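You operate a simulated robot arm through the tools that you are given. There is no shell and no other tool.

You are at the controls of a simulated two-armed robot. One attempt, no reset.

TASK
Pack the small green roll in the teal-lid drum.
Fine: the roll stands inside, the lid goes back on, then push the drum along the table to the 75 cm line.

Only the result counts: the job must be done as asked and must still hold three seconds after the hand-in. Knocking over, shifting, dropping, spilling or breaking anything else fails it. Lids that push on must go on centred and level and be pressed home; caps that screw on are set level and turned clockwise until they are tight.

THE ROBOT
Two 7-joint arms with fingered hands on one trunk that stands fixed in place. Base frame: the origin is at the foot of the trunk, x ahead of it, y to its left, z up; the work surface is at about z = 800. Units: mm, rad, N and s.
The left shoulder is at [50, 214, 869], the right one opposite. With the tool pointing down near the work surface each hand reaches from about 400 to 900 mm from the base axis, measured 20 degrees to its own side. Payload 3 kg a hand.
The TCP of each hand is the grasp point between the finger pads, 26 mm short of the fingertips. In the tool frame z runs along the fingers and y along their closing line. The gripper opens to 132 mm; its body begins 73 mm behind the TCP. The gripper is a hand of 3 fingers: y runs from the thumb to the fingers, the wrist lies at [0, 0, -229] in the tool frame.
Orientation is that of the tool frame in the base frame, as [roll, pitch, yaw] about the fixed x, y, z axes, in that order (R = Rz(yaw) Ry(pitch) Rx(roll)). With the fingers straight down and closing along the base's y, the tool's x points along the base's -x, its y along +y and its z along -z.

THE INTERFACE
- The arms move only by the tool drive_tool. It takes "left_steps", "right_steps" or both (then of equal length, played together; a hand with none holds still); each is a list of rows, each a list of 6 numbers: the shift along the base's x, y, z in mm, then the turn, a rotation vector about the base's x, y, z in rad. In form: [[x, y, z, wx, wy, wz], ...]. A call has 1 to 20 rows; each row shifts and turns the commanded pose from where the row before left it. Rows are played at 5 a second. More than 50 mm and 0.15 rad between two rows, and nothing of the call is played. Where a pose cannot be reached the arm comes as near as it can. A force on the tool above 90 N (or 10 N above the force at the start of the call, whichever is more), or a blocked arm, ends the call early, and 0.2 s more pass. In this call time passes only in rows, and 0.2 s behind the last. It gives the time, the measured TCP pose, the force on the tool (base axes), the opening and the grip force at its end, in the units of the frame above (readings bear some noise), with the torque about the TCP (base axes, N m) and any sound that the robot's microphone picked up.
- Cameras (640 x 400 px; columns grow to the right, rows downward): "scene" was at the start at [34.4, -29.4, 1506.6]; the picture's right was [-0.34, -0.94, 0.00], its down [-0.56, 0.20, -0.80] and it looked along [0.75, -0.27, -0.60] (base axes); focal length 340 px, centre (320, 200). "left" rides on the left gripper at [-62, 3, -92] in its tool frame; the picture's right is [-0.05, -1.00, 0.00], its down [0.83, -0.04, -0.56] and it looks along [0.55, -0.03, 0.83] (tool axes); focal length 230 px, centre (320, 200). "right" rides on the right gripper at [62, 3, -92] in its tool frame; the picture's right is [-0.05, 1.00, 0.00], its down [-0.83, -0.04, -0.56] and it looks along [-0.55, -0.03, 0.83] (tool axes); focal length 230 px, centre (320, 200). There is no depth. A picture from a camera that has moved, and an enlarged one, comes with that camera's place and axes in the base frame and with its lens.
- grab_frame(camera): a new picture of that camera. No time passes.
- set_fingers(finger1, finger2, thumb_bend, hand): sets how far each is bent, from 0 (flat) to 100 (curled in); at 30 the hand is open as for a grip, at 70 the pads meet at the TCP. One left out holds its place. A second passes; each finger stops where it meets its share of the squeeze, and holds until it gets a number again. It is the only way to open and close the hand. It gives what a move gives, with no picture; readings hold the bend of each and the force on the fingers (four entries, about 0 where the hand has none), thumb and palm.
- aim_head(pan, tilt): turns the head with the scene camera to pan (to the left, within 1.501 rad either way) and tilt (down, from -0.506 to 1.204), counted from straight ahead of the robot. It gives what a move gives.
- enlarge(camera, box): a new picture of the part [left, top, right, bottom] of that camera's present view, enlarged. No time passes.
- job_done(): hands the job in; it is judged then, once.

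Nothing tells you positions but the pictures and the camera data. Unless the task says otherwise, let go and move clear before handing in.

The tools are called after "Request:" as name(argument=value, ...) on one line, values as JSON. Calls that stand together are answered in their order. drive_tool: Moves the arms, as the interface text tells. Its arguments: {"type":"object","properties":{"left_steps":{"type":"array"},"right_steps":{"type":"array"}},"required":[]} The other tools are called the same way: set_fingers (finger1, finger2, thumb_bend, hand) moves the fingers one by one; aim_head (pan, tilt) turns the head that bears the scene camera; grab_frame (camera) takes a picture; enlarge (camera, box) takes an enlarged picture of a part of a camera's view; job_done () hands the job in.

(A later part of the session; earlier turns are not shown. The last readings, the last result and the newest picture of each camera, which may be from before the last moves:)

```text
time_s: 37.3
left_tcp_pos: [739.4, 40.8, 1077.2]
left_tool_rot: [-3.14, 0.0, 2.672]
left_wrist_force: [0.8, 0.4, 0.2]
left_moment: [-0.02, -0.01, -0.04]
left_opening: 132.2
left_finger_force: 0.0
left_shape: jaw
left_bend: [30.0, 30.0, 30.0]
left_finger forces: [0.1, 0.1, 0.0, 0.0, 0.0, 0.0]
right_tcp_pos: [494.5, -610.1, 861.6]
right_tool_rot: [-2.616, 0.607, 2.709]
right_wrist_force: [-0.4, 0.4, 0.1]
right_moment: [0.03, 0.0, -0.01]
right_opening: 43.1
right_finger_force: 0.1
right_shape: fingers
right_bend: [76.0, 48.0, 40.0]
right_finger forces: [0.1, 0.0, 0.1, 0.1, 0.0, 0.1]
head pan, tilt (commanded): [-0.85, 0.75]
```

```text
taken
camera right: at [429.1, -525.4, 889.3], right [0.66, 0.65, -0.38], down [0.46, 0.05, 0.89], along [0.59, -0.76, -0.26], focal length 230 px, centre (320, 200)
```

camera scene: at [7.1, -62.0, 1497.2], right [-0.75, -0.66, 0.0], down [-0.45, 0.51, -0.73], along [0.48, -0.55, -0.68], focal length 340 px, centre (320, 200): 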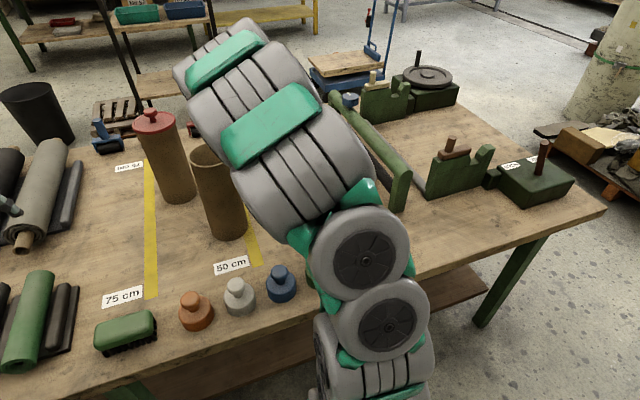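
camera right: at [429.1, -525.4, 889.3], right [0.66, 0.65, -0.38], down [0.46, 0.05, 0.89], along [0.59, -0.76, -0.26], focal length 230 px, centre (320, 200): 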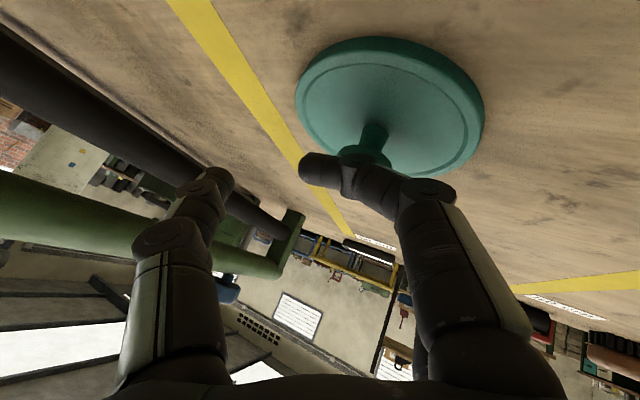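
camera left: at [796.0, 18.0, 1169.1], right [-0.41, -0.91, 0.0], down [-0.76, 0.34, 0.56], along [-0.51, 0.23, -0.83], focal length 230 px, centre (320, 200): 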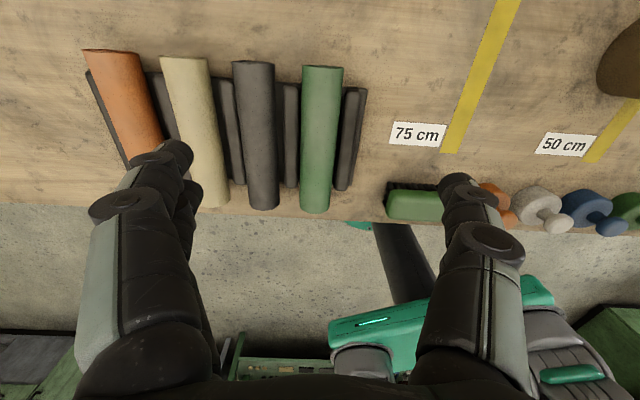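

The lid has dropped free and lies flat on the table. I'll raise the hand slowly and confirm nothing is caught.

Request:
drive_tool(right_steps=[[0, 0, 8, 0, 0, 0], [0, 0, 10, 0, 0, 0]])

Request:
grab_frame(camera="right")

```text
time_s: 37.9
left_tcp_pos: [739.2, 42.2, 1076.5]
left_tool_rot: [-3.141, -0.001, 2.672]
left_wrist_force: [1.1, 0.2, 0.3]
left_moment: [-0.02, -0.02, 0.01]
left_opening: 131.7
left_finger_force: 0.0
left_shape: jaw
left_bend: [30.0, 30.0, 30.0]
left_finger forces: [0.0, 0.1, 0.0, 0.1, 0.0, 0.1]
right_tcp_pos: [495.0, -610.1, 880.1]
right_tool_rot: [-2.618, 0.609, 2.709]
right_wrist_force: [-0.2, -0.6, 0.5]
right_moment: [-0.02, 0.0, -0.02]
right_opening: 43.2
right_finger_force: 0.1
right_shape: fingers
right_bend: [76.0, 48.0, 40.0]
right_finger forces: [0.0, 0.0, 0.1, 0.1, 0.0, 0.0]
head pan, tilt (commanded): [-0.85, 0.75]
```

```text
taken
camera right: at [429.1, -525.2, 908.2], right [0.66, 0.65, -0.38], down [0.46, 0.05, 0.89], along [0.59, -0.76, -0.26], focal length 230 px, centre (320, 200)
```

right: 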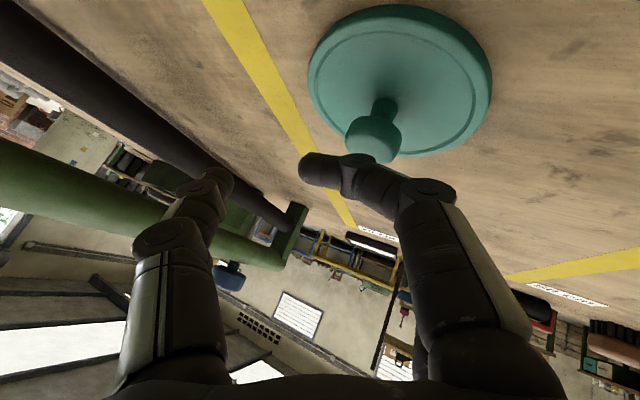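

The lid is free. I'll raise the right hand, undo the tilts to point straight down again, and open the fingers.

Request:
drive_tool(right_steps=[[0, 0, 40, 0, 0, 0], [0, 0, 40, 0.11, 0.087, 0], [0, 0, 40, 0.058, 0.111, 0], [0, 0, 30, 0.058, 0.111, 0], [0, 0, 0, 0.058, 0.111, 0], [0, 0, 0, 0.05, 0.1, 0], [0, 0, 0, 0.1, -0.052, 0], [0, 0, 0, 0.1, -0.052, 0], [0, 0, 0, 0.1, -0.052, 0], [0, 0, 0, 0.1, -0.052, 0]])

Request:
set_fingers(hand="right", finger1=50, finger2=50, thumb_bend=50)

Request:
grab_frame(camera="right")

Request:
grab_frame(camera="scene")

```text
time_s: 40.1
left_tcp_pos: [739.1, 41.5, 1075.6]
left_tool_rot: [-3.141, 0.001, 2.672]
left_wrist_force: [0.7, 0.7, -0.2]
left_moment: [0.0, -0.02, 0.02]
left_opening: 132.0
left_finger_force: 0.0
left_shape: jaw
left_bend: [30.0, 30.0, 30.0]
left_finger forces: [0.1, 0.0, 0.0, 0.0, 0.0, 0.0]
right_tcp_pos: [495.9, -610.7, 1030.5]
right_tool_rot: [3.14, 0.0, 2.672]
right_wrist_force: [0.2, 0.5, -0.4]
right_moment: [0.0, 0.01, 0.01]
right_opening: 43.8
right_finger_force: 0.1
right_shape: fingers
right_bend: [76.0, 48.0, 40.0]
right_finger forces: [0.0, 0.0, 0.0, 0.0, 0.0, 0.1]
head pan, tilt (commanded): [-0.85, 0.75]
```

```text
time_s: 41.1
left_tcp_pos: [739.8, 41.9, 1074.9]
left_tool_rot: [-3.141, -0.002, 2.672]
left_wrist_force: [0.6, 0.7, 0.5]
left_moment: [-0.03, -0.02, 0.0]
left_opening: 131.9
left_finger_force: 0.0
left_shape: jaw
left_bend: [30.0, 30.0, 30.0]
left_finger forces: [0.1, 0.0, 0.1, 0.0, 0.1, 0.1]
right_tcp_pos: [496.7, -610.9, 1028.0]
right_tool_rot: [3.141, -0.001, 2.671]
right_wrist_force: [0.3, 0.4, 0.3]
right_moment: [0.0, 0.01, 0.0]
right_opening: 67.6
right_finger_force: 0.0
right_shape: fingers
right_bend: [50.0, 50.0, 50.0]
right_finger forces: [0.0, 0.0, 0.1, 0.0, 0.0, 0.0]
head pan, tilt (commanded): [-0.85, 0.75]
```

```text
taken
camera right: at [442.6, -580.0, 1120.8], right [0.5, 0.87, 0.0], down [0.72, -0.41, 0.56], along [0.48, -0.28, -0.83], focal length 230 px, centre (320, 200)
```

right: 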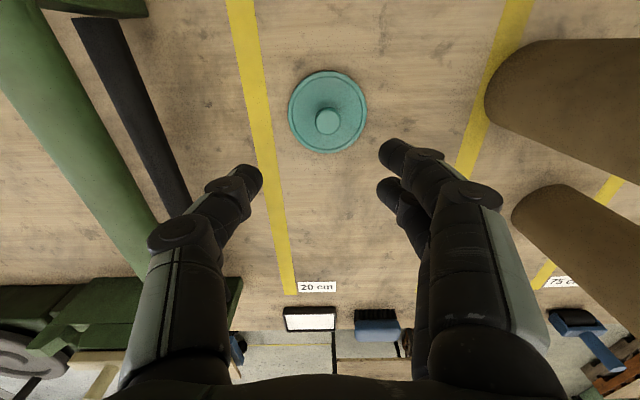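

```text
taken
camera scene: at [7.1, -62.1, 1497.2], right [-0.75, -0.66, 0.0], down [-0.45, 0.51, -0.73], along [0.48, -0.55, -0.68], focal length 340 px, centre (320, 200)
```

scene: 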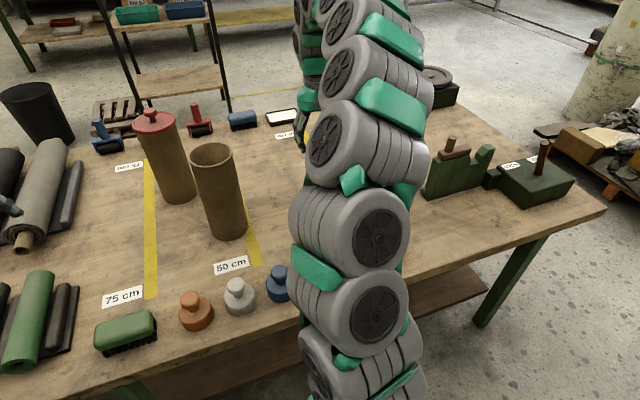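

The lid sits flat at about [507, -606]. Next is the roll: I'll pre-shape the left fingers (finger side a bit tighter because of the neighbouring black roll), shift toward the roll's far end, and come partway down. The head goes back to its original aim.

Request:
aim_head(pan=-0.1, tilt=0.7)

Request:
set_fingers(hand="left", finger1=52, finger2=52, thumb_bend=48)

Request:
drive_tool(left_steps=[[6, -3, -25, 0, 0, -0.011], [5.5, -3, -25, 0, 0, 0], [0, 0, -25, 0, 0, 0], [0, 0, -25, 0, 0, 0], [0, 0, -25, 0, 0, 0], [0, 0, -20, 0, 0, 0]])

Request:
grab_frame(camera="left")

Request:
grab_frame(camera="scene")

```text
time_s: 42.2
left_tcp_pos: [740.1, 41.8, 1077.2]
left_tool_rot: [3.14, 0.001, 2.673]
left_wrist_force: [-0.6, -0.5, 0.5]
left_moment: [0.03, 0.01, 0.0]
left_opening: 131.7
left_finger_force: 0.0
left_shape: jaw
left_bend: [30.0, 30.0, 30.0]
left_finger forces: [0.0, 0.0, 0.0, 0.0, 0.0, 0.0]
right_tcp_pos: [495.4, -611.0, 1030.1]
right_tool_rot: [3.141, 0.001, 2.671]
right_wrist_force: [-0.4, 1.2, 0.3]
right_moment: [0.0, 0.01, -0.02]
right_opening: 67.7
right_finger_force: 0.0
right_shape: fingers
right_bend: [50.0, 50.0, 50.0]
right_finger forces: [0.0, 0.0, 0.0, 0.0, 0.0, 0.0]
head pan, tilt (commanded): [-0.099, 0.7]
```

```text
time_s: 43.2
left_tcp_pos: [739.0, 41.3, 1078.2]
left_tool_rot: [3.141, 0.001, 2.674]
left_wrist_force: [1.1, 0.2, 0.0]
left_moment: [0.0, -0.02, 0.0]
left_opening: 68.7
left_finger_force: 0.1
left_shape: fingers
left_bend: [52.0, 52.0, 48.0]
left_finger forces: [0.0, 0.0, 0.0, 0.1, 0.1, 0.0]
right_tcp_pos: [497.3, -610.0, 1029.2]
right_tool_rot: [3.141, 0.0, 2.672]
right_wrist_force: [0.6, 0.4, -0.5]
right_moment: [0.0, -0.04, 0.02]
right_opening: 67.7
right_finger_force: 0.0
right_shape: fingers
right_bend: [50.0, 50.0, 50.0]
right_finger forces: [0.0, 0.1, 0.1, 0.0, 0.0, 0.0]
head pan, tilt (commanded): [-0.099, 0.7]
```

```text
time_s: 44.6
left_tcp_pos: [751.8, 37.1, 932.5]
left_tool_rot: [-3.139, -0.002, 2.661]
left_wrist_force: [0.1, -0.9, 0.0]
left_moment: [-0.03, 0.02, 0.01]
left_opening: 68.3
left_finger_force: 0.1
left_shape: fingers
left_bend: [52.0, 52.0, 48.0]
left_finger forces: [0.0, 0.1, 0.0, 0.0, 0.0, 0.0]
right_tcp_pos: [497.2, -609.8, 1030.0]
right_tool_rot: [-3.142, -0.001, 2.669]
right_wrist_force: [0.3, -0.7, 0.1]
right_moment: [0.04, 0.0, 0.0]
right_opening: 67.6
right_finger_force: 0.0
right_shape: fingers
right_bend: [50.0, 50.0, 50.0]
right_finger forces: [0.1, 0.0, 0.0, 0.0, 0.0, 0.1]
head pan, tilt (commanded): [-0.099, 0.7]
```

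```text
taken
camera left: at [808.2, 13.4, 1023.4], right [-0.42, -0.91, 0.0], down [-0.76, 0.35, 0.56], along [-0.51, 0.23, -0.83], focal length 230 px, centre (320, 200)
```

left: 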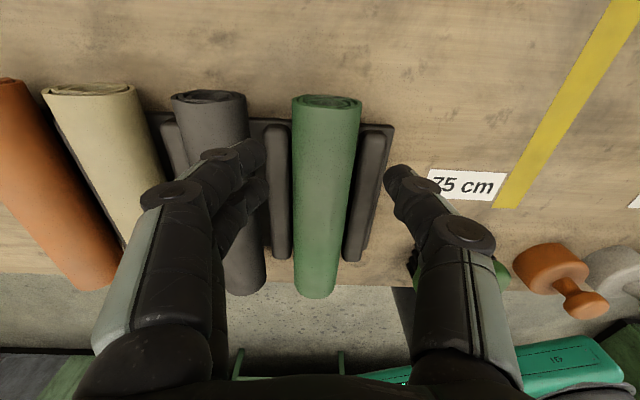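

```text
taken
camera scene: at [36.9, -8.2, 1501.5], right [-0.1, -1.0, 0.0], down [-0.64, 0.06, -0.76], along [0.76, -0.08, -0.64], focal length 340 px, centre (320, 200)
```

scene: 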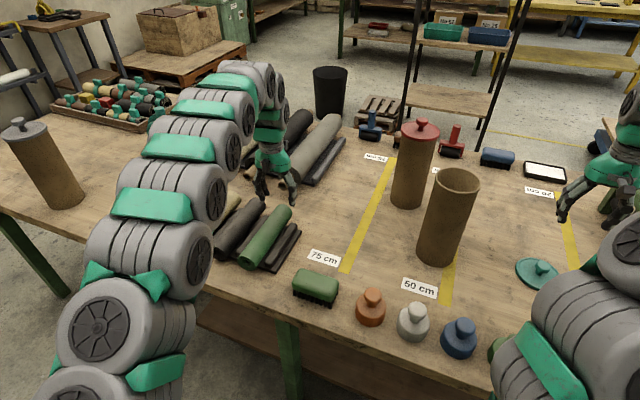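

Everything is where I expect, and there's also a grey-lid drum at the far left. I'll zoom in to check the finger alignment over the roll.

Request:
enlarge(camera="left", box=[150, 70, 450, 300])

Request:
enlarge(camera="scene", box=[200, 110, 340, 280])

```text
1.74 times, centred on (300, 185) of left
camera zoom: at [808.2, 13.4, 1023.4], right [-0.42, -0.91, 0.0], down [-0.76, 0.35, 0.56], along [-0.51, 0.23, -0.83], focal length 400 px, centre (355, 226)
```

zoom: 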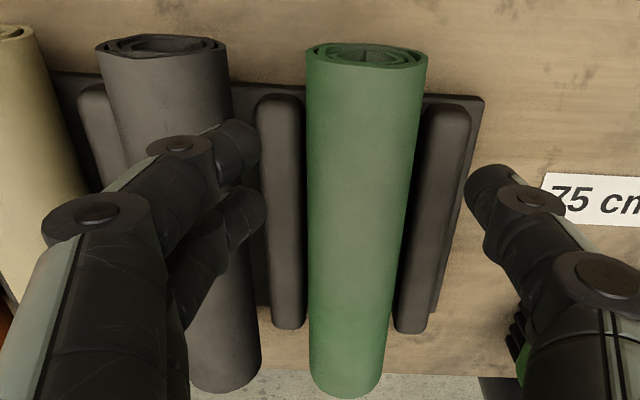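

```text
2.35 times, centred on (270, 195) of scene
camera zoom: at [36.9, -8.2, 1501.5], right [-0.1, -1.0, 0.0], down [-0.64, 0.06, -0.76], along [0.76, -0.08, -0.64], focal length 801 px, centre (438, 212)
```

zoom: 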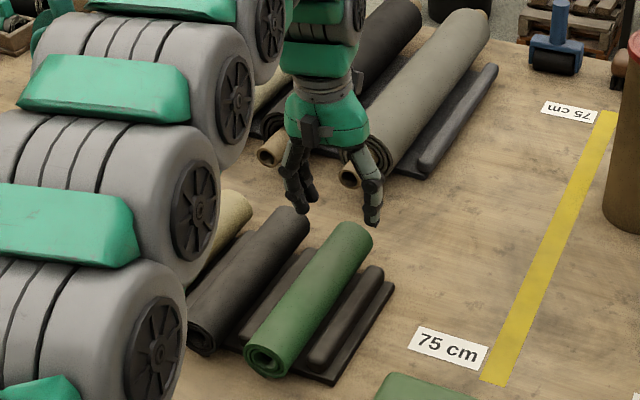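

The roll's far end is at [774, 23], so my grip will be about 26 mm from it. I'll correct 2 mm sideways and descend so the fingertips straddle the roll, staying above the ridges.

Request:
drive_tool(left_steps=[[-0.5, -1, -20, 0, 0, 0], [-0.4, -0.8, -20, 0, 0, 0], [0, 0, -10, 0, 0, 0], [0, 0, -8, 0, 0, 0]])

Request:
enlarge(camera="left", box=[150, 70, 450, 300])

Request:
enlarge(camera="scene", box=[220, 150, 320, 270])

```text
time_s: 45.6
left_tcp_pos: [750.3, 36.2, 872.9]
left_tool_rot: [3.14, -0.001, 2.663]
left_wrist_force: [-0.3, 0.2, -0.1]
left_moment: [-0.01, 0.04, 0.0]
left_opening: 68.5
left_finger_force: 0.1
left_shape: fingers
left_bend: [52.0, 52.0, 48.0]
left_finger forces: [0.0, 0.0, 0.1, 0.0, 0.1, 0.0]
right_tcp_pos: [497.0, -611.1, 1030.4]
right_tool_rot: [-3.141, 0.0, 2.67]
right_wrist_force: [0.4, -0.6, -0.1]
right_moment: [-0.01, -0.01, -0.01]
right_opening: 67.4
right_finger_force: 0.1
right_shape: fingers
right_bend: [50.0, 50.0, 50.0]
right_finger forces: [0.1, 0.1, 0.0, 0.0, 0.1, 0.0]
head pan, tilt (commanded): [-0.099, 0.7]
```

```text
1.74 times, centred on (300, 185) of left
camera zoom: at [806.9, 10.9, 965.7], right [-0.42, -0.91, 0.0], down [-0.76, 0.35, 0.56], along [-0.51, 0.23, -0.83], focal length 400 px, centre (355, 226)
```

zoom: 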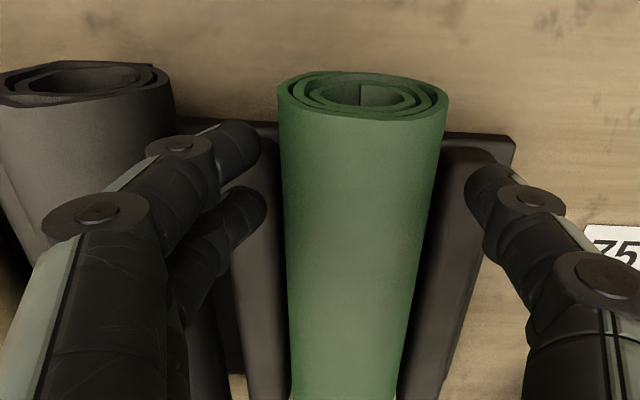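

```text
3.33 times, centred on (270, 210) of scene
camera zoom: at [36.9, -8.2, 1501.5], right [-0.1, -1.0, 0.0], down [-0.64, 0.06, -0.76], along [0.76, -0.08, -0.64], focal length 1135 px, centre (487, 167)
```

zoom: 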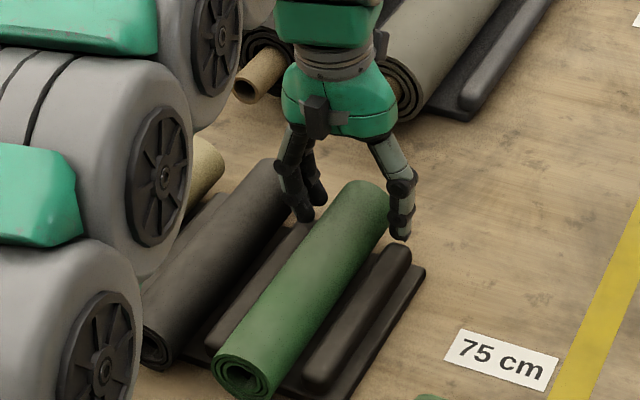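

The fingertips are nicely centred on both sides of the roll. I'll lower about 8 mm more, watching for ridge contact.

Request:
drive_tool(left_steps=[[0, 0, -4, 0, 0, 0], [0, 0, -4, 0, 0, 0]])

Request:
enlarge(camera="left", box=[150, 70, 450, 300])

Request:
enlarge(camera="scene", box=[240, 170, 310, 240])

```text
time_s: 46.2
left_tcp_pos: [751.8, 36.9, 868.0]
left_tool_rot: [3.139, 0.002, 2.662]
left_wrist_force: [-8.4, 5.3, 36.0]
left_moment: [-0.02, 0.62, -0.06]
left_opening: 69.3
left_finger_force: 18.6
left_shape: fingers
left_bend: [52.0, 55.0, 48.0]
left_finger forces: [0.0, 16.9, 0.0, 0.1, 19.4, 0.0]
right_tcp_pos: [496.4, -610.8, 1031.0]
right_tool_rot: [-3.141, 0.001, 2.673]
right_wrist_force: [-0.4, 0.0, -0.3]
right_moment: [-0.01, -0.03, -0.03]
right_opening: 67.6
right_finger_force: 0.0
right_shape: fingers
right_bend: [50.0, 50.0, 50.0]
right_finger forces: [0.0, 0.0, 0.0, 0.0, 0.0, 0.0]
head pan, tilt (commanded): [-0.099, 0.7]
```

```text
1.74 times, centred on (300, 185) of left
camera zoom: at [807.2, 12.9, 960.6], right [-0.41, -0.91, 0.0], down [-0.76, 0.34, 0.55], along [-0.5, 0.23, -0.83], focal length 400 px, centre (355, 226)
```

zoom: 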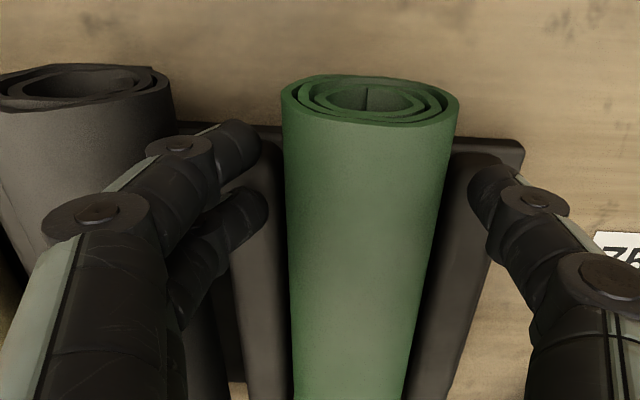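

```text
5.71 times, centred on (275, 205) of scene
camera zoom: at [36.3, -8.2, 1501.5], right [-0.1, -1.0, 0.0], down [-0.64, 0.06, -0.77], along [0.76, -0.08, -0.64], focal length 1945 px, centre (577, 171)
```

zoom: 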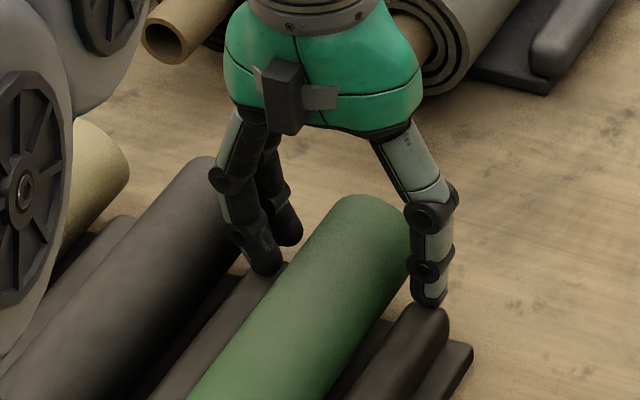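

The thumb and finger 2 touched the ridge tops at TCP z≈868, so the ridges stand near z≈834. I'll raise 3 mm to clear them and close gently on the roll.

Request:
drive_tool(left_steps=[[0, 0, 3.5, 0, 0, 0]])

Request:
set_fingers(hand="left", finger1=60, finger2=60, thumb_bend=60)

Request:
enlarge(camera="left", box=[150, 70, 450, 300])

Request:
enlarge(camera="scene", box=[240, 170, 310, 240])

```text
time_s: 46.6
left_tcp_pos: [751.0, 36.4, 868.4]
left_tool_rot: [3.141, -0.001, 2.66]
left_wrist_force: [-0.5, 0.4, 7.3]
left_moment: [0.14, 0.01, -0.01]
left_opening: 68.0
left_finger_force: 4.0
left_shape: fingers
left_bend: [52.0, 53.0, 48.0]
left_finger forces: [0.0, 5.3, 0.1, 0.0, 2.2, 0.1]
right_tcp_pos: [496.1, -611.1, 1030.8]
right_tool_rot: [-3.141, 0.0, 2.67]
right_wrist_force: [0.2, 0.3, 0.6]
right_moment: [-0.03, -0.01, 0.02]
right_opening: 67.8
right_finger_force: 0.0
right_shape: fingers
right_bend: [50.0, 50.0, 50.0]
right_finger forces: [0.0, 0.1, 0.0, 0.1, 0.1, 0.0]
head pan, tilt (commanded): [-0.099, 0.7]
```

```text
time_s: 47.6
left_tcp_pos: [751.9, 35.5, 869.3]
left_tool_rot: [-3.141, 0.0, 2.663]
left_wrist_force: [-0.3, -0.8, 0.5]
left_moment: [0.03, -0.02, 0.02]
left_opening: 55.8
left_finger_force: 8.3
left_shape: fingers
left_bend: [55.0, 55.0, 56.0]
left_finger forces: [3.9, 3.9, 0.0, 0.1, 8.0, 0.1]
right_tcp_pos: [497.1, -608.9, 1029.8]
right_tool_rot: [3.141, 0.0, 2.671]
right_wrist_force: [0.4, -1.3, 0.9]
right_moment: [0.0, -0.03, 0.01]
right_opening: 67.6
right_finger_force: 0.0
right_shape: fingers
right_bend: [50.0, 50.0, 50.0]
right_finger forces: [0.0, 0.1, 0.0, 0.0, 0.1, 0.1]
head pan, tilt (commanded): [-0.099, 0.7]
```

```text
1.74 times, centred on (300, 185) of left
camera zoom: at [807.3, 11.9, 961.5], right [-0.42, -0.91, 0.0], down [-0.76, 0.35, 0.56], along [-0.51, 0.23, -0.83], focal length 400 px, centre (355, 226)
```

zoom: 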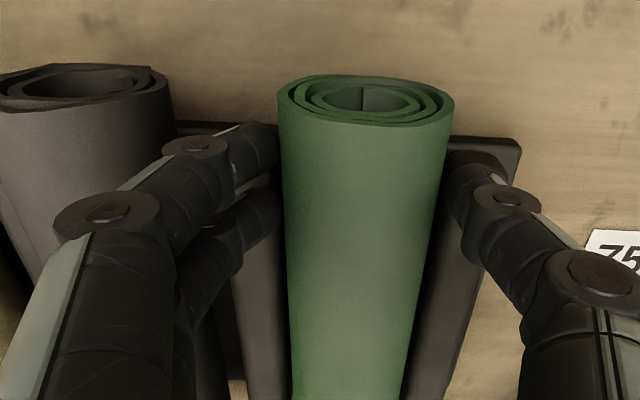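

```text
5.71 times, centred on (275, 205) of scene
camera zoom: at [37.0, -8.2, 1501.5], right [-0.1, -1.0, 0.0], down [-0.64, 0.06, -0.76], along [0.76, -0.08, -0.64], focal length 1945 px, centre (577, 171)
```

zoom: 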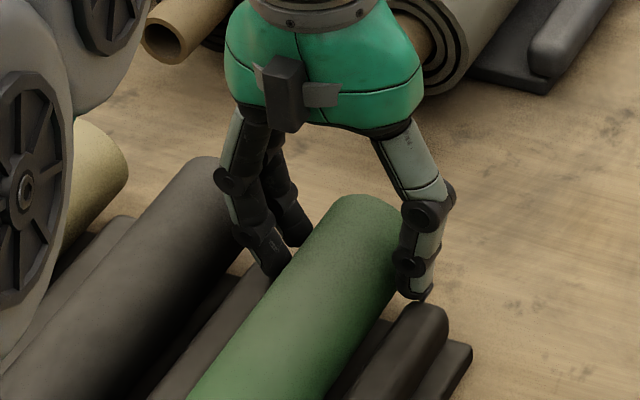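

All three digits touch the roll evenly at about 8 N. I'll firm up the grip.

Request:
set_fingers(hand="left", finger1=67, finger2=67, thumb_bend=67)

Request:
enlarge(camera="left", box=[150, 70, 450, 300])

```text
time_s: 48.6
left_tcp_pos: [751.0, 36.3, 869.2]
left_tool_rot: [-3.141, 0.001, 2.661]
left_wrist_force: [-0.5, 0.1, -0.1]
left_moment: [-0.03, 0.01, 0.03]
left_opening: 54.4
left_finger_force: 16.8
left_shape: fingers
left_bend: [55.0, 55.0, 58.0]
left_finger forces: [8.2, 8.2, 0.0, 0.1, 16.7, 0.0]
right_tcp_pos: [496.5, -610.9, 1029.5]
right_tool_rot: [3.141, 0.001, 2.671]
right_wrist_force: [0.0, 0.5, 0.1]
right_moment: [-0.03, 0.0, 0.01]
right_opening: 67.6
right_finger_force: 0.1
right_shape: fingers
right_bend: [50.0, 50.0, 50.0]
right_finger forces: [0.1, 0.0, 0.0, 0.0, 0.1, 0.0]
head pan, tilt (commanded): [-0.099, 0.7]
```

```text
1.74 times, centred on (300, 185) of left
camera zoom: at [807.4, 11.8, 961.7], right [-0.42, -0.91, 0.0], down [-0.76, 0.35, 0.56], along [-0.51, 0.23, -0.83], focal length 400 px, centre (355, 226)
```

zoom: 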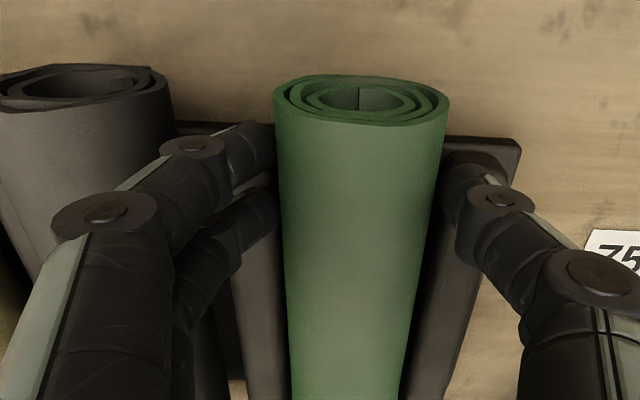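

The grip is firm at about 17 N. I'll lift slowly and check that the roll comes along.

Request:
drive_tool(left_steps=[[0, 0, 8, 0, 0, 0], [0, 0, 12, 0, 0, 0]])

Request:
grab_frame(camera="left")

Request:
enlarge(camera="scene", box=[210, 150, 320, 280])

```text
time_s: 49.2
left_tcp_pos: [749.8, 35.7, 890.3]
left_tool_rot: [3.14, -0.001, 2.662]
left_wrist_force: [0.6, -0.1, -2.7]
left_moment: [-0.03, -0.15, -0.06]
left_opening: 54.5
left_finger_force: 16.9
left_shape: fingers
left_bend: [56.0, 55.0, 58.0]
left_finger forces: [9.8, 6.5, 0.0, 0.0, 16.6, 0.0]
right_tcp_pos: [496.7, -610.9, 1030.4]
right_tool_rot: [3.141, -0.003, 2.67]
right_wrist_force: [-0.3, 0.6, -1.0]
right_moment: [-0.01, 0.01, 0.0]
right_opening: 67.6
right_finger_force: 0.0
right_shape: fingers
right_bend: [50.0, 50.0, 50.0]
right_finger forces: [0.1, 0.0, 0.0, 0.0, 0.1, 0.0]
head pan, tilt (commanded): [-0.099, 0.7]
```

```text
taken
camera left: at [806.5, 11.5, 982.8], right [-0.42, -0.91, 0.0], down [-0.76, 0.35, 0.55], along [-0.5, 0.23, -0.83], focal length 230 px, centre (320, 200)
```

left: 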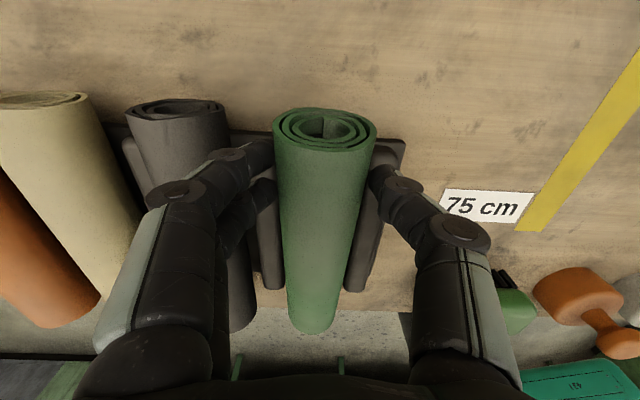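

```text
3.08 times, centred on (265, 215) of scene
camera zoom: at [37.0, -8.2, 1501.4], right [-0.1, -1.0, 0.0], down [-0.64, 0.06, -0.76], along [0.76, -0.08, -0.64], focal length 1047 px, centre (489, 154)
```

zoom: 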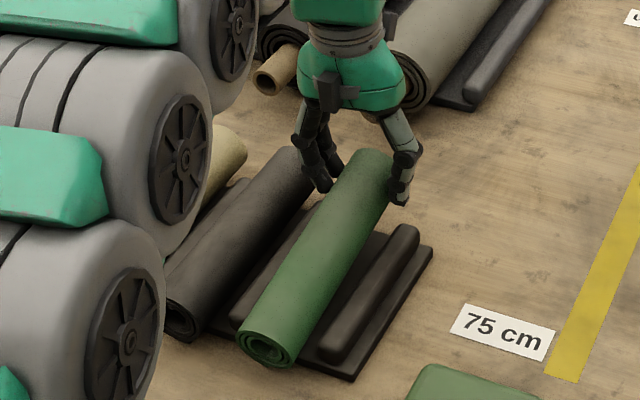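

The roll is coming up, loaded with about 2.7 N. I'll continue lifting clear of its neighbours.

Request:
drive_tool(left_steps=[[0, 0, 20, 0, 0, 0], [0, 0, 25, 0, 0, 0], [0, 0, 30, 0, 0, 0], [0, 0, 30, 0, 0, 0]])

Request:
grab_frame(camera="left")

Request:
enlarge(camera="scene", box=[190, 100, 330, 280])

```text
time_s: 50.2
left_tcp_pos: [749.6, 35.3, 996.6]
left_tool_rot: [3.141, 0.0, 2.659]
left_wrist_force: [0.9, 2.1, -3.4]
left_moment: [0.07, -0.18, -0.08]
left_opening: 53.4
left_finger_force: 14.2
left_shape: fingers
left_bend: [56.0, 58.0, 59.0]
left_finger forces: [9.5, 4.3, 0.0, 0.1, 13.7, 0.0]
right_tcp_pos: [496.4, -610.7, 1029.3]
right_tool_rot: [-3.141, 0.001, 2.671]
right_wrist_force: [-0.2, -0.9, -0.2]
right_moment: [0.02, 0.02, 0.02]
right_opening: 67.5
right_finger_force: 0.1
right_shape: fingers
right_bend: [50.0, 50.0, 50.0]
right_finger forces: [0.0, 0.0, 0.0, 0.0, 0.0, 0.0]
head pan, tilt (commanded): [-0.099, 0.7]
```

```text
taken
camera left: at [807.7, 12.1, 1089.2], right [-0.42, -0.91, 0.0], down [-0.76, 0.35, 0.56], along [-0.51, 0.23, -0.83], focal length 230 px, centre (320, 200)
```

left: 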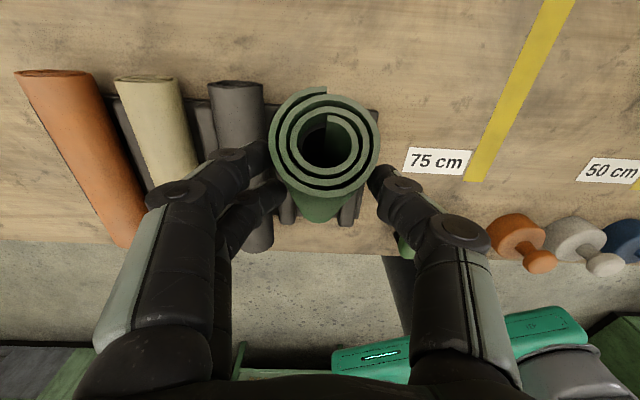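

```text
2.22 times, centred on (260, 190) of scene
camera zoom: at [37.0, -8.2, 1501.4], right [-0.1, -1.0, 0.0], down [-0.64, 0.06, -0.76], along [0.76, -0.08, -0.64], focal length 756 px, centre (453, 222)
```

zoom: 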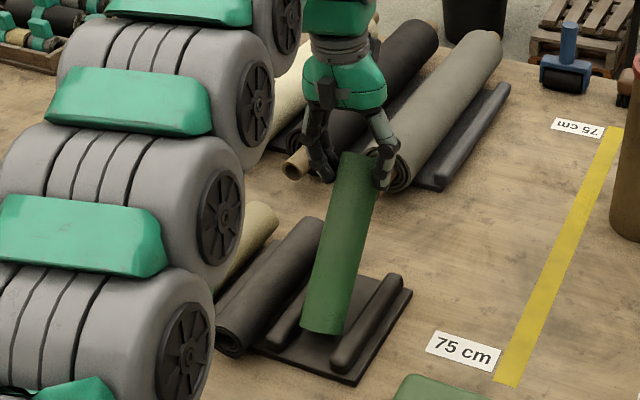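

The roll has pivoted in the fingers and hangs near vertical, which is the orientation I need. I'll tighten the grip a little before lifting fully.

Request:
set_fingers(hand="left", finger1=74, finger2=74, thumb_bend=74)

Request:
grab_frame(camera="left")

Request:
enlarge(camera="scene", box=[210, 110, 320, 260])

```text
time_s: 51.2
left_tcp_pos: [752.5, 36.3, 996.6]
left_tool_rot: [-3.14, -0.001, 2.662]
left_wrist_force: [2.1, -0.7, -0.1]
left_moment: [0.04, -0.07, -0.03]
left_opening: 52.6
left_finger_force: 21.6
left_shape: fingers
left_bend: [54.0, 58.0, 61.0]
left_finger forces: [11.7, 10.2, 0.1, 0.0, 21.7, 0.0]
right_tcp_pos: [497.6, -609.2, 1029.0]
right_tool_rot: [3.141, 0.0, 2.67]
right_wrist_force: [0.1, 0.3, -0.8]
right_moment: [-0.01, 0.01, -0.01]
right_opening: 67.7
right_finger_force: 0.1
right_shape: fingers
right_bend: [50.0, 50.0, 50.0]
right_finger forces: [0.0, 0.0, 0.0, 0.0, 0.0, 0.1]
head pan, tilt (commanded): [-0.099, 0.7]
```

```text
taken
camera left: at [807.8, 12.2, 1088.9], right [-0.42, -0.91, 0.0], down [-0.76, 0.35, 0.56], along [-0.51, 0.23, -0.83], focal length 230 px, centre (320, 200)
```

left: 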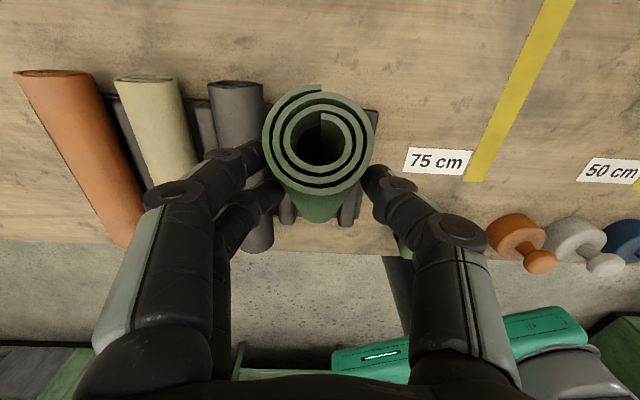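

```text
2.67 times, centred on (265, 185) of scene
camera zoom: at [37.0, -8.2, 1501.5], right [-0.1, -1.0, 0.0], down [-0.64, 0.06, -0.76], along [0.76, -0.08, -0.64], focal length 908 px, centre (467, 240)
```

zoom: 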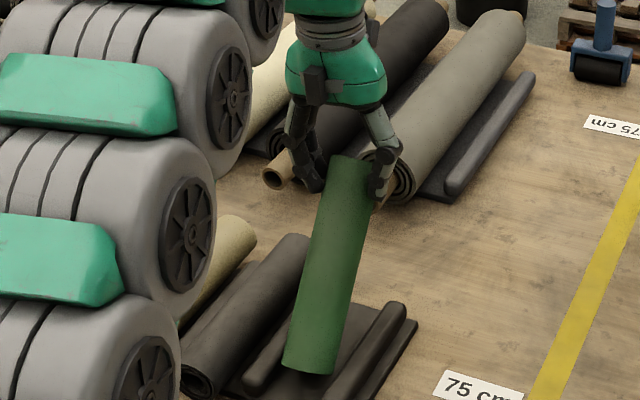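

Request:
drive_tool(left_steps=[[0, 0, 25, 0, 0, 0], [0, 0, 30, 0, 0, 0], [0, 0, 30, 0, 0, 0]])

Request:
grab_frame(camera="left")

Request:
enlarge(camera="scene", box=[210, 80, 330, 260])

Request:
grab_frame(camera="right")

```text
time_s: 52.0
left_tcp_pos: [752.5, 36.3, 1061.3]
left_tool_rot: [-3.14, -0.001, 2.661]
left_wrist_force: [-0.4, 0.3, -5.1]
left_moment: [-0.08, -0.1, 0.02]
left_opening: 52.5
left_finger_force: 19.7
left_shape: fingers
left_bend: [54.0, 58.0, 62.0]
left_finger forces: [12.0, 7.9, 0.0, 0.1, 19.6, 0.0]
left hand out of reach, approached as far as the arm can: row 3
right_tcp_pos: [496.5, -610.0, 1030.4]
right_tool_rot: [-3.141, 0.0, 2.67]
right_wrist_force: [-0.2, -0.4, -0.2]
right_moment: [0.0, -0.01, 0.02]
right_opening: 67.4
right_finger_force: 0.1
right_shape: fingers
right_bend: [50.0, 50.0, 50.0]
right_finger forces: [0.0, 0.1, 0.0, 0.1, 0.1, 0.0]
head pan, tilt (commanded): [-0.099, 0.7]
```

```text
taken
camera left: at [808.3, 12.4, 1153.2], right [-0.41, -0.91, 0.0], down [-0.76, 0.34, 0.56], along [-0.51, 0.23, -0.83], focal length 230 px, centre (320, 200)
```

left: 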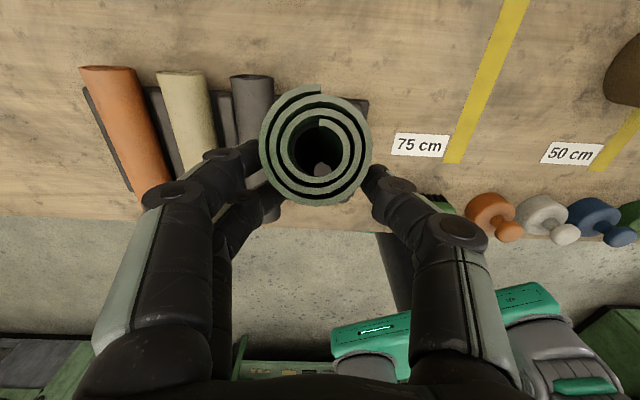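

```text
2.22 times, centred on (270, 170) of scene
camera zoom: at [37.0, -8.2, 1501.4], right [-0.1, -1.0, 0.0], down [-0.64, 0.06, -0.76], along [0.76, -0.08, -0.64], focal length 756 px, centre (431, 267)
```

zoom: 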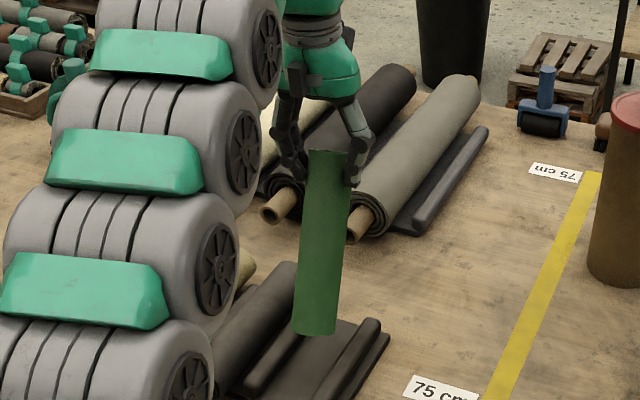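

```text
taken
camera right: at [442.6, -580.0, 1120.7], right [0.5, 0.87, 0.0], down [0.72, -0.41, 0.56], along [0.48, -0.28, -0.83], focal length 230 px, centre (320, 200)
```

right: 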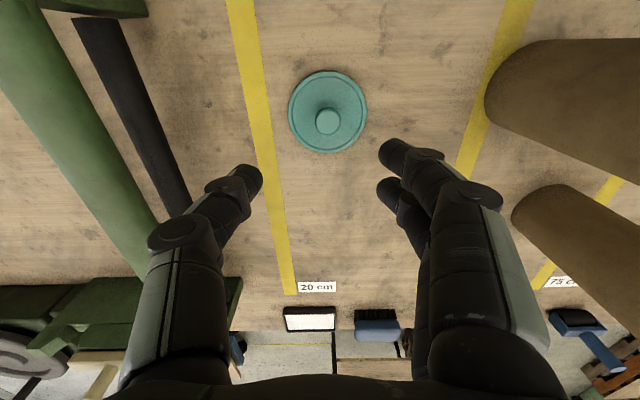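

The roll now hangs about 30° from vertical with its lower end toward the robot. The left arm is near its reach limit here. I'll bring the hand back toward the trunk over open table while pitching it so the roll becomes vertical, which also shortens the reach.

Request:
drive_tool(left_steps=[[-15, -15, 0, 0, 0, 0], [-15, -15, 0, -0.0536, -0.103, 0], [-15, -15, 0, -0.0536, -0.103, 0], [-15, -15, 0, -0.0536, -0.103, 0], [-15, -15, 0, -0.0536, -0.103, 0], [-5, -15, 0, -0.0536, -0.103, 0]])

Request:
grab_frame(camera="left")

Request:
grab_frame(camera="scene")

```text
time_s: 53.4
left_tcp_pos: [671.9, -53.2, 1057.3]
left_tool_rot: [-3.141, 0.581, 2.661]
left_wrist_force: [-0.7, 0.9, -4.9]
left_moment: [0.09, 0.07, 0.0]
left_opening: 51.9
left_finger_force: 20.5
left_shape: fingers
left_bend: [54.0, 59.0, 62.0]
left_finger forces: [10.4, 11.1, 0.0, 0.0, 19.8, 0.0]
right_tcp_pos: [497.2, -610.5, 1030.1]
right_tool_rot: [3.141, -0.002, 2.67]
right_wrist_force: [0.4, 0.9, -0.8]
right_moment: [-0.01, 0.01, -0.03]
right_opening: 67.8
right_finger_force: 0.1
right_shape: fingers
right_bend: [50.0, 50.0, 50.0]
right_finger forces: [0.1, 0.0, 0.1, 0.0, 0.1, 0.1]
head pan, tilt (commanded): [-0.099, 0.7]
```

```text
taken
camera left: at [674.5, -49.5, 1169.1], right [-0.42, -0.91, 0.03], down [-0.91, 0.42, 0.01], along [-0.02, -0.02, -1.0], focal length 230 px, centre (320, 200)
```

left: 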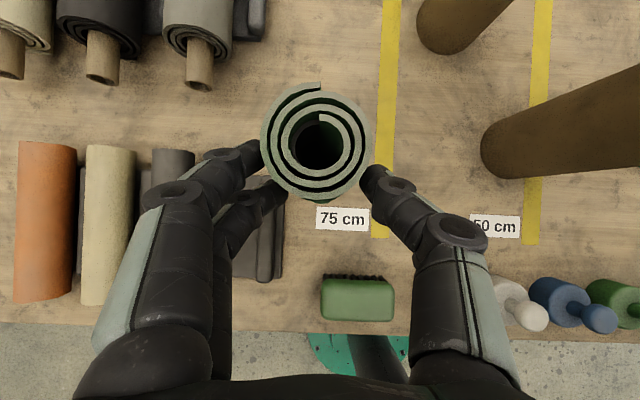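

```text
taken
camera scene: at [36.9, -8.2, 1501.4], right [-0.1, -1.0, 0.0], down [-0.64, 0.06, -0.76], along [0.76, -0.08, -0.64], focal length 340 px, centre (320, 200)
```

scene: 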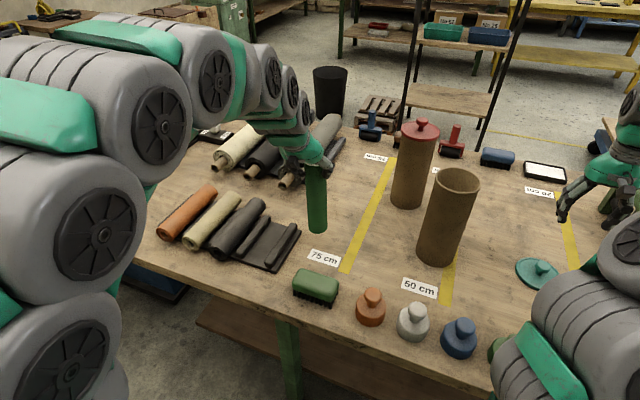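

The left camera looks straight down on the roll's end face, so the roll hangs nearly vertical at about [696, -63] with its bottom near z≈849. The grip is only at the fingertips, so I'll stand the roll on the clear table below and re-grip it deeper with a flatter hand. Lowering now.

Request:
drive_tool(left_steps=[[0, 0, -15, 0, 0, 0], [0, 0, -12, 0, 0, 0], [0, 0, -8, 0, 0, 0]])

Request:
grab_frame(camera="left")

Request:
enlarge(camera="scene", box=[250, 120, 370, 270])

```text
time_s: 54.2
left_tcp_pos: [672.6, -55.3, 1024.4]
left_tool_rot: [3.141, 0.579, 2.662]
left_wrist_force: [0.4, 0.7, -5.0]
left_moment: [0.08, 0.05, 0.01]
left_opening: 52.1
left_finger_force: 19.9
left_shape: fingers
left_bend: [54.0, 59.0, 62.0]
left_finger forces: [10.5, 10.2, 0.0, 0.0, 19.5, 0.0]
right_tcp_pos: [497.5, -610.5, 1030.3]
right_tool_rot: [3.141, 0.0, 2.672]
right_wrist_force: [0.1, -1.0, -0.3]
right_moment: [0.01, -0.01, 0.01]
right_opening: 67.6
right_finger_force: 0.0
right_shape: fingers
right_bend: [50.0, 50.0, 50.0]
right_finger forces: [0.1, 0.0, 0.0, 0.0, 0.0, 0.0]
head pan, tilt (commanded): [-0.099, 0.7]
```

```text
taken
camera left: at [674.9, -50.5, 1134.5], right [-0.42, -0.91, 0.03], down [-0.91, 0.42, 0.01], along [-0.02, -0.02, -1.0], focal length 230 px, centre (320, 200)
```

left: 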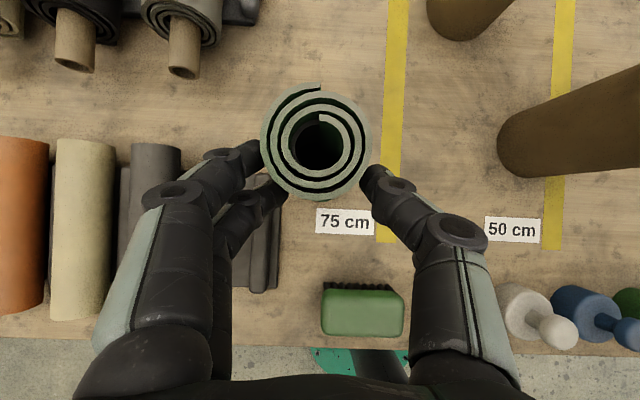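

```text
2.67 times, centred on (310, 195) of scene
camera zoom: at [37.0, -8.2, 1501.5], right [-0.1, -1.0, 0.0], down [-0.64, 0.06, -0.76], along [0.76, -0.08, -0.64], focal length 908 px, centre (347, 213)
```

zoom: 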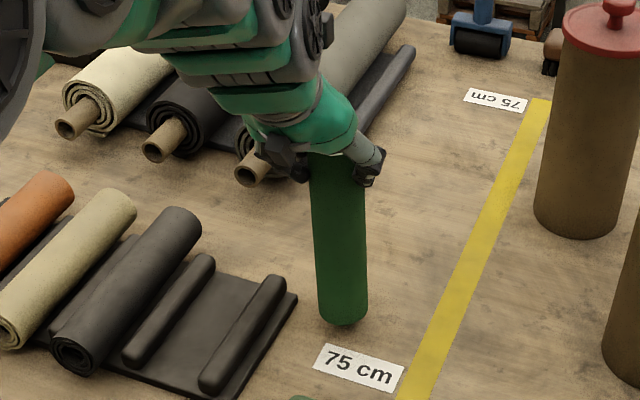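

The roll is within 2° of vertical and its bottom is about 15 mm above the table. I'll come down gently to contact.

Request:
drive_tool(left_steps=[[0, 0, -5, 0, 0, 0], [0, 0, -3, 0, 0, 0]])

Request:
drive_tool(left_steps=[[0, 0, -3, 0, 0, 0]])

Request:
drive_tool(left_steps=[[0, 0, -2, 0, 0, 0]])

```text
time_s: 54.8
left_tcp_pos: [671.9, -54.0, 1016.5]
left_tool_rot: [-3.141, 0.58, 2.662]
left_wrist_force: [-0.2, 0.3, -4.6]
left_moment: [0.04, 0.13, 0.0]
left_opening: 52.1
left_finger_force: 19.9
left_shape: fingers
left_bend: [54.0, 59.0, 62.0]
left_finger forces: [10.4, 10.4, 0.0, 0.1, 19.6, 0.0]
right_tcp_pos: [497.0, -611.2, 1029.7]
right_tool_rot: [3.141, 0.0, 2.67]
right_wrist_force: [0.2, 0.1, 0.1]
right_moment: [-0.02, -0.03, -0.01]
right_opening: 67.9
right_finger_force: 0.1
right_shape: fingers
right_bend: [50.0, 50.0, 50.0]
right_finger forces: [0.0, 0.0, 0.0, 0.0, 0.0, 0.1]
head pan, tilt (commanded): [-0.099, 0.7]
```

```text
time_s: 55.2
left_tcp_pos: [671.2, -52.3, 1013.1]
left_tool_rot: [3.139, 0.579, 2.661]
left_wrist_force: [0.2, 0.0, -4.3]
left_moment: [0.08, 0.13, -0.01]
left_opening: 52.0
left_finger_force: 20.4
left_shape: fingers
left_bend: [54.0, 59.0, 62.0]
left_finger forces: [10.5, 10.3, 0.0, 0.1, 19.7, 0.0]
right_tcp_pos: [495.5, -610.1, 1028.8]
right_tool_rot: [-3.14, -0.001, 2.672]
right_wrist_force: [-0.1, -0.4, 0.0]
right_moment: [0.02, 0.0, 0.0]
right_opening: 67.6
right_finger_force: 0.1
right_shape: fingers
right_bend: [50.0, 50.0, 50.0]
right_finger forces: [0.0, 0.1, 0.1, 0.0, 0.1, 0.0]
head pan, tilt (commanded): [-0.099, 0.7]
```

```text
time_s: 55.6
left_tcp_pos: [671.8, -54.0, 1011.3]
left_tool_rot: [-3.142, 0.58, 2.661]
left_wrist_force: [-0.8, 0.1, -4.7]
left_moment: [0.07, 0.08, 0.02]
left_opening: 52.1
left_finger_force: 20.1
left_shape: fingers
left_bend: [54.0, 59.0, 62.0]
left_finger forces: [10.5, 10.3, 0.0, 0.0, 19.6, 0.1]
right_tcp_pos: [496.4, -610.9, 1029.7]
right_tool_rot: [3.139, 0.0, 2.67]
right_wrist_force: [-0.1, -0.5, -0.1]
right_moment: [0.0, 0.02, 0.01]
right_opening: 67.8
right_finger_force: 0.1
right_shape: fingers
right_bend: [50.0, 50.0, 50.0]
right_finger forces: [0.0, 0.0, 0.0, 0.1, 0.1, 0.1]
head pan, tilt (commanded): [-0.099, 0.7]
```

The roll isn't touching yet; its 4.7 N weight is still fully on the hand. I'll continue down in small steps.

Request:
drive_tool(left_steps=[[0, 0, -3, 0, 0, 0]])

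Request:
drive_tool(left_steps=[[0, 0, -2, 0, 0, 0]])

Request:
enlarge(camera="scene", box=[280, 190, 350, 260])

```text
time_s: 56.0
left_tcp_pos: [671.2, -53.5, 1008.3]
left_tool_rot: [-3.141, 0.58, 2.662]
left_wrist_force: [-0.3, -0.3, -5.1]
left_moment: [0.08, 0.11, 0.02]
left_opening: 51.5
left_finger_force: 20.0
left_shape: fingers
left_bend: [54.0, 59.0, 62.0]
left_finger forces: [10.3, 10.4, 0.0, 0.0, 19.5, 0.0]
right_tcp_pos: [497.1, -610.4, 1030.2]
right_tool_rot: [-3.141, 0.0, 2.67]
right_wrist_force: [-0.2, -0.6, 1.0]
right_moment: [0.03, 0.03, -0.02]
right_opening: 67.6
right_finger_force: 0.0
right_shape: fingers
right_bend: [50.0, 50.0, 50.0]
right_finger forces: [0.1, 0.1, 0.1, 0.0, 0.0, 0.0]
head pan, tilt (commanded): [-0.099, 0.7]
```

```text
time_s: 56.4
left_tcp_pos: [672.7, -53.4, 1006.9]
left_tool_rot: [3.141, 0.579, 2.662]
left_wrist_force: [0.3, -0.4, -6.2]
left_moment: [0.07, 0.12, -0.02]
left_opening: 51.8
left_finger_force: 19.6
left_shape: fingers
left_bend: [54.0, 59.0, 62.0]
left_finger forces: [10.5, 10.3, 0.0, 0.0, 19.6, 0.1]
right_tcp_pos: [496.6, -611.0, 1029.2]
right_tool_rot: [-3.141, 0.001, 2.669]
right_wrist_force: [0.0, -0.7, 0.4]
right_moment: [0.01, 0.01, 0.03]
right_opening: 67.5
right_finger_force: 0.1
right_shape: fingers
right_bend: [50.0, 50.0, 50.0]
right_finger forces: [0.0, 0.0, 0.0, 0.1, 0.0, 0.1]
head pan, tilt (commanded): [-0.099, 0.7]
```

```text
5.71 times, centred on (315, 225) of scene
camera zoom: at [37.0, -8.2, 1501.5], right [-0.1, -1.0, 0.0], down [-0.64, 0.06, -0.76], along [0.76, -0.08, -0.64], focal length 1945 px, centre (349, 57)
```

zoom: 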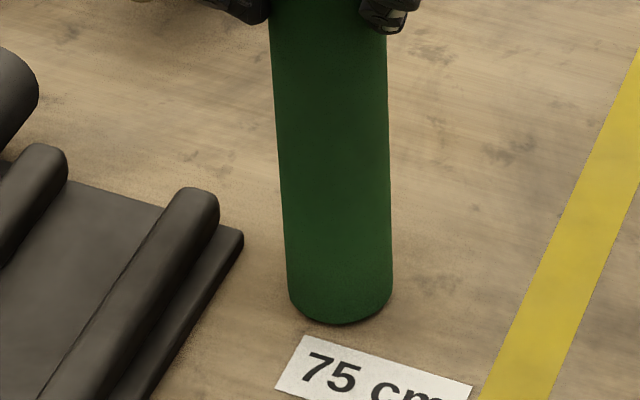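

Request:
drive_tool(left_steps=[[0, 0, -2, 0, 0, 0]])

Request:
drive_tool(left_steps=[[0, 0, -2, 0, 0, 0]])

Request:
drive_tool(left_steps=[[0, 0, -2, 0, 0, 0]])

Request:
enlarge(camera="scene", box=[280, 190, 350, 260])

```text
time_s: 56.8
left_tcp_pos: [670.7, -53.5, 1005.5]
left_tool_rot: [3.141, 0.583, 2.658]
left_wrist_force: [-0.4, -0.7, 0.3]
left_moment: [0.06, 0.07, -0.02]
left_opening: 51.9
left_finger_force: 20.6
left_shape: fingers
left_bend: [54.0, 59.0, 62.0]
left_finger forces: [10.4, 10.8, 0.1, 0.1, 20.6, 0.0]
right_tcp_pos: [495.5, -610.6, 1030.6]
right_tool_rot: [-3.141, 0.0, 2.671]
right_wrist_force: [0.2, -1.0, 0.2]
right_moment: [-0.02, 0.0, -0.02]
right_opening: 67.9
right_finger_force: 0.1
right_shape: fingers
right_bend: [50.0, 50.0, 50.0]
right_finger forces: [0.0, 0.0, 0.0, 0.0, 0.0, 0.1]
head pan, tilt (commanded): [-0.099, 0.7]
```

```text
time_s: 57.2
left_tcp_pos: [671.4, -54.2, 1004.9]
left_tool_rot: [3.14, 0.583, 2.659]
left_wrist_force: [-3.3, -0.5, 14.6]
left_moment: [-0.07, -0.09, -0.04]
left_opening: 51.9
left_finger_force: 22.7
left_shape: fingers
left_bend: [54.0, 60.0, 62.0]
left_finger forces: [10.2, 12.0, 0.0, 0.0, 23.4, 0.1]
right_tcp_pos: [495.3, -610.3, 1030.5]
right_tool_rot: [-3.141, 0.0, 2.671]
right_wrist_force: [0.1, -0.2, 0.0]
right_moment: [0.0, -0.01, -0.03]
right_opening: 67.7
right_finger_force: 0.0
right_shape: fingers
right_bend: [50.0, 50.0, 50.0]
right_finger forces: [0.0, 0.0, 0.1, 0.1, 0.0, 0.1]
head pan, tilt (commanded): [-0.099, 0.7]
```

```text
time_s: 57.6
left_tcp_pos: [671.6, -55.1, 1003.4]
left_tool_rot: [3.141, 0.583, 2.66]
left_wrist_force: [-5.2, -1.8, 31.4]
left_moment: [-0.23, -0.31, -0.07]
left_opening: 51.8
left_finger_force: 24.8
left_shape: fingers
left_bend: [56.0, 62.0, 63.0]
left_finger forces: [10.4, 12.3, 0.1, 0.1, 26.3, 0.1]
right_tcp_pos: [496.0, -610.0, 1030.3]
right_tool_rot: [-3.14, 0.0, 2.671]
right_wrist_force: [0.4, -0.3, 0.0]
right_moment: [0.03, 0.01, 0.0]
right_opening: 67.7
right_finger_force: 0.1
right_shape: fingers
right_bend: [50.0, 50.0, 50.0]
right_finger forces: [0.0, 0.1, 0.0, 0.1, 0.0, 0.0]
head pan, tilt (commanded): [-0.099, 0.7]
```

```text
5.71 times, centred on (315, 225) of scene
camera zoom: at [36.4, -8.2, 1501.5], right [-0.1, -0.99, 0.0], down [-0.64, 0.06, -0.77], along [0.76, -0.08, -0.64], focal length 1945 px, centre (349, 57)
```

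zoom: 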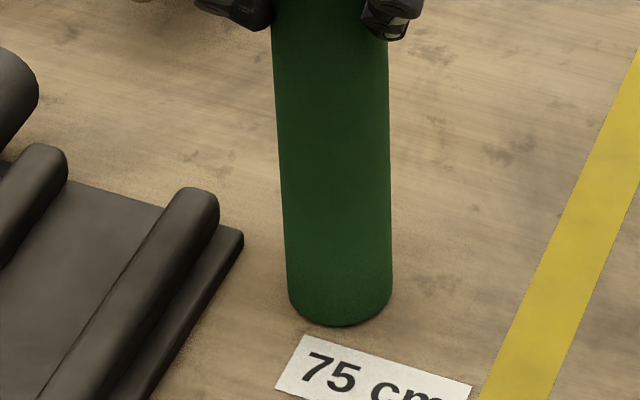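

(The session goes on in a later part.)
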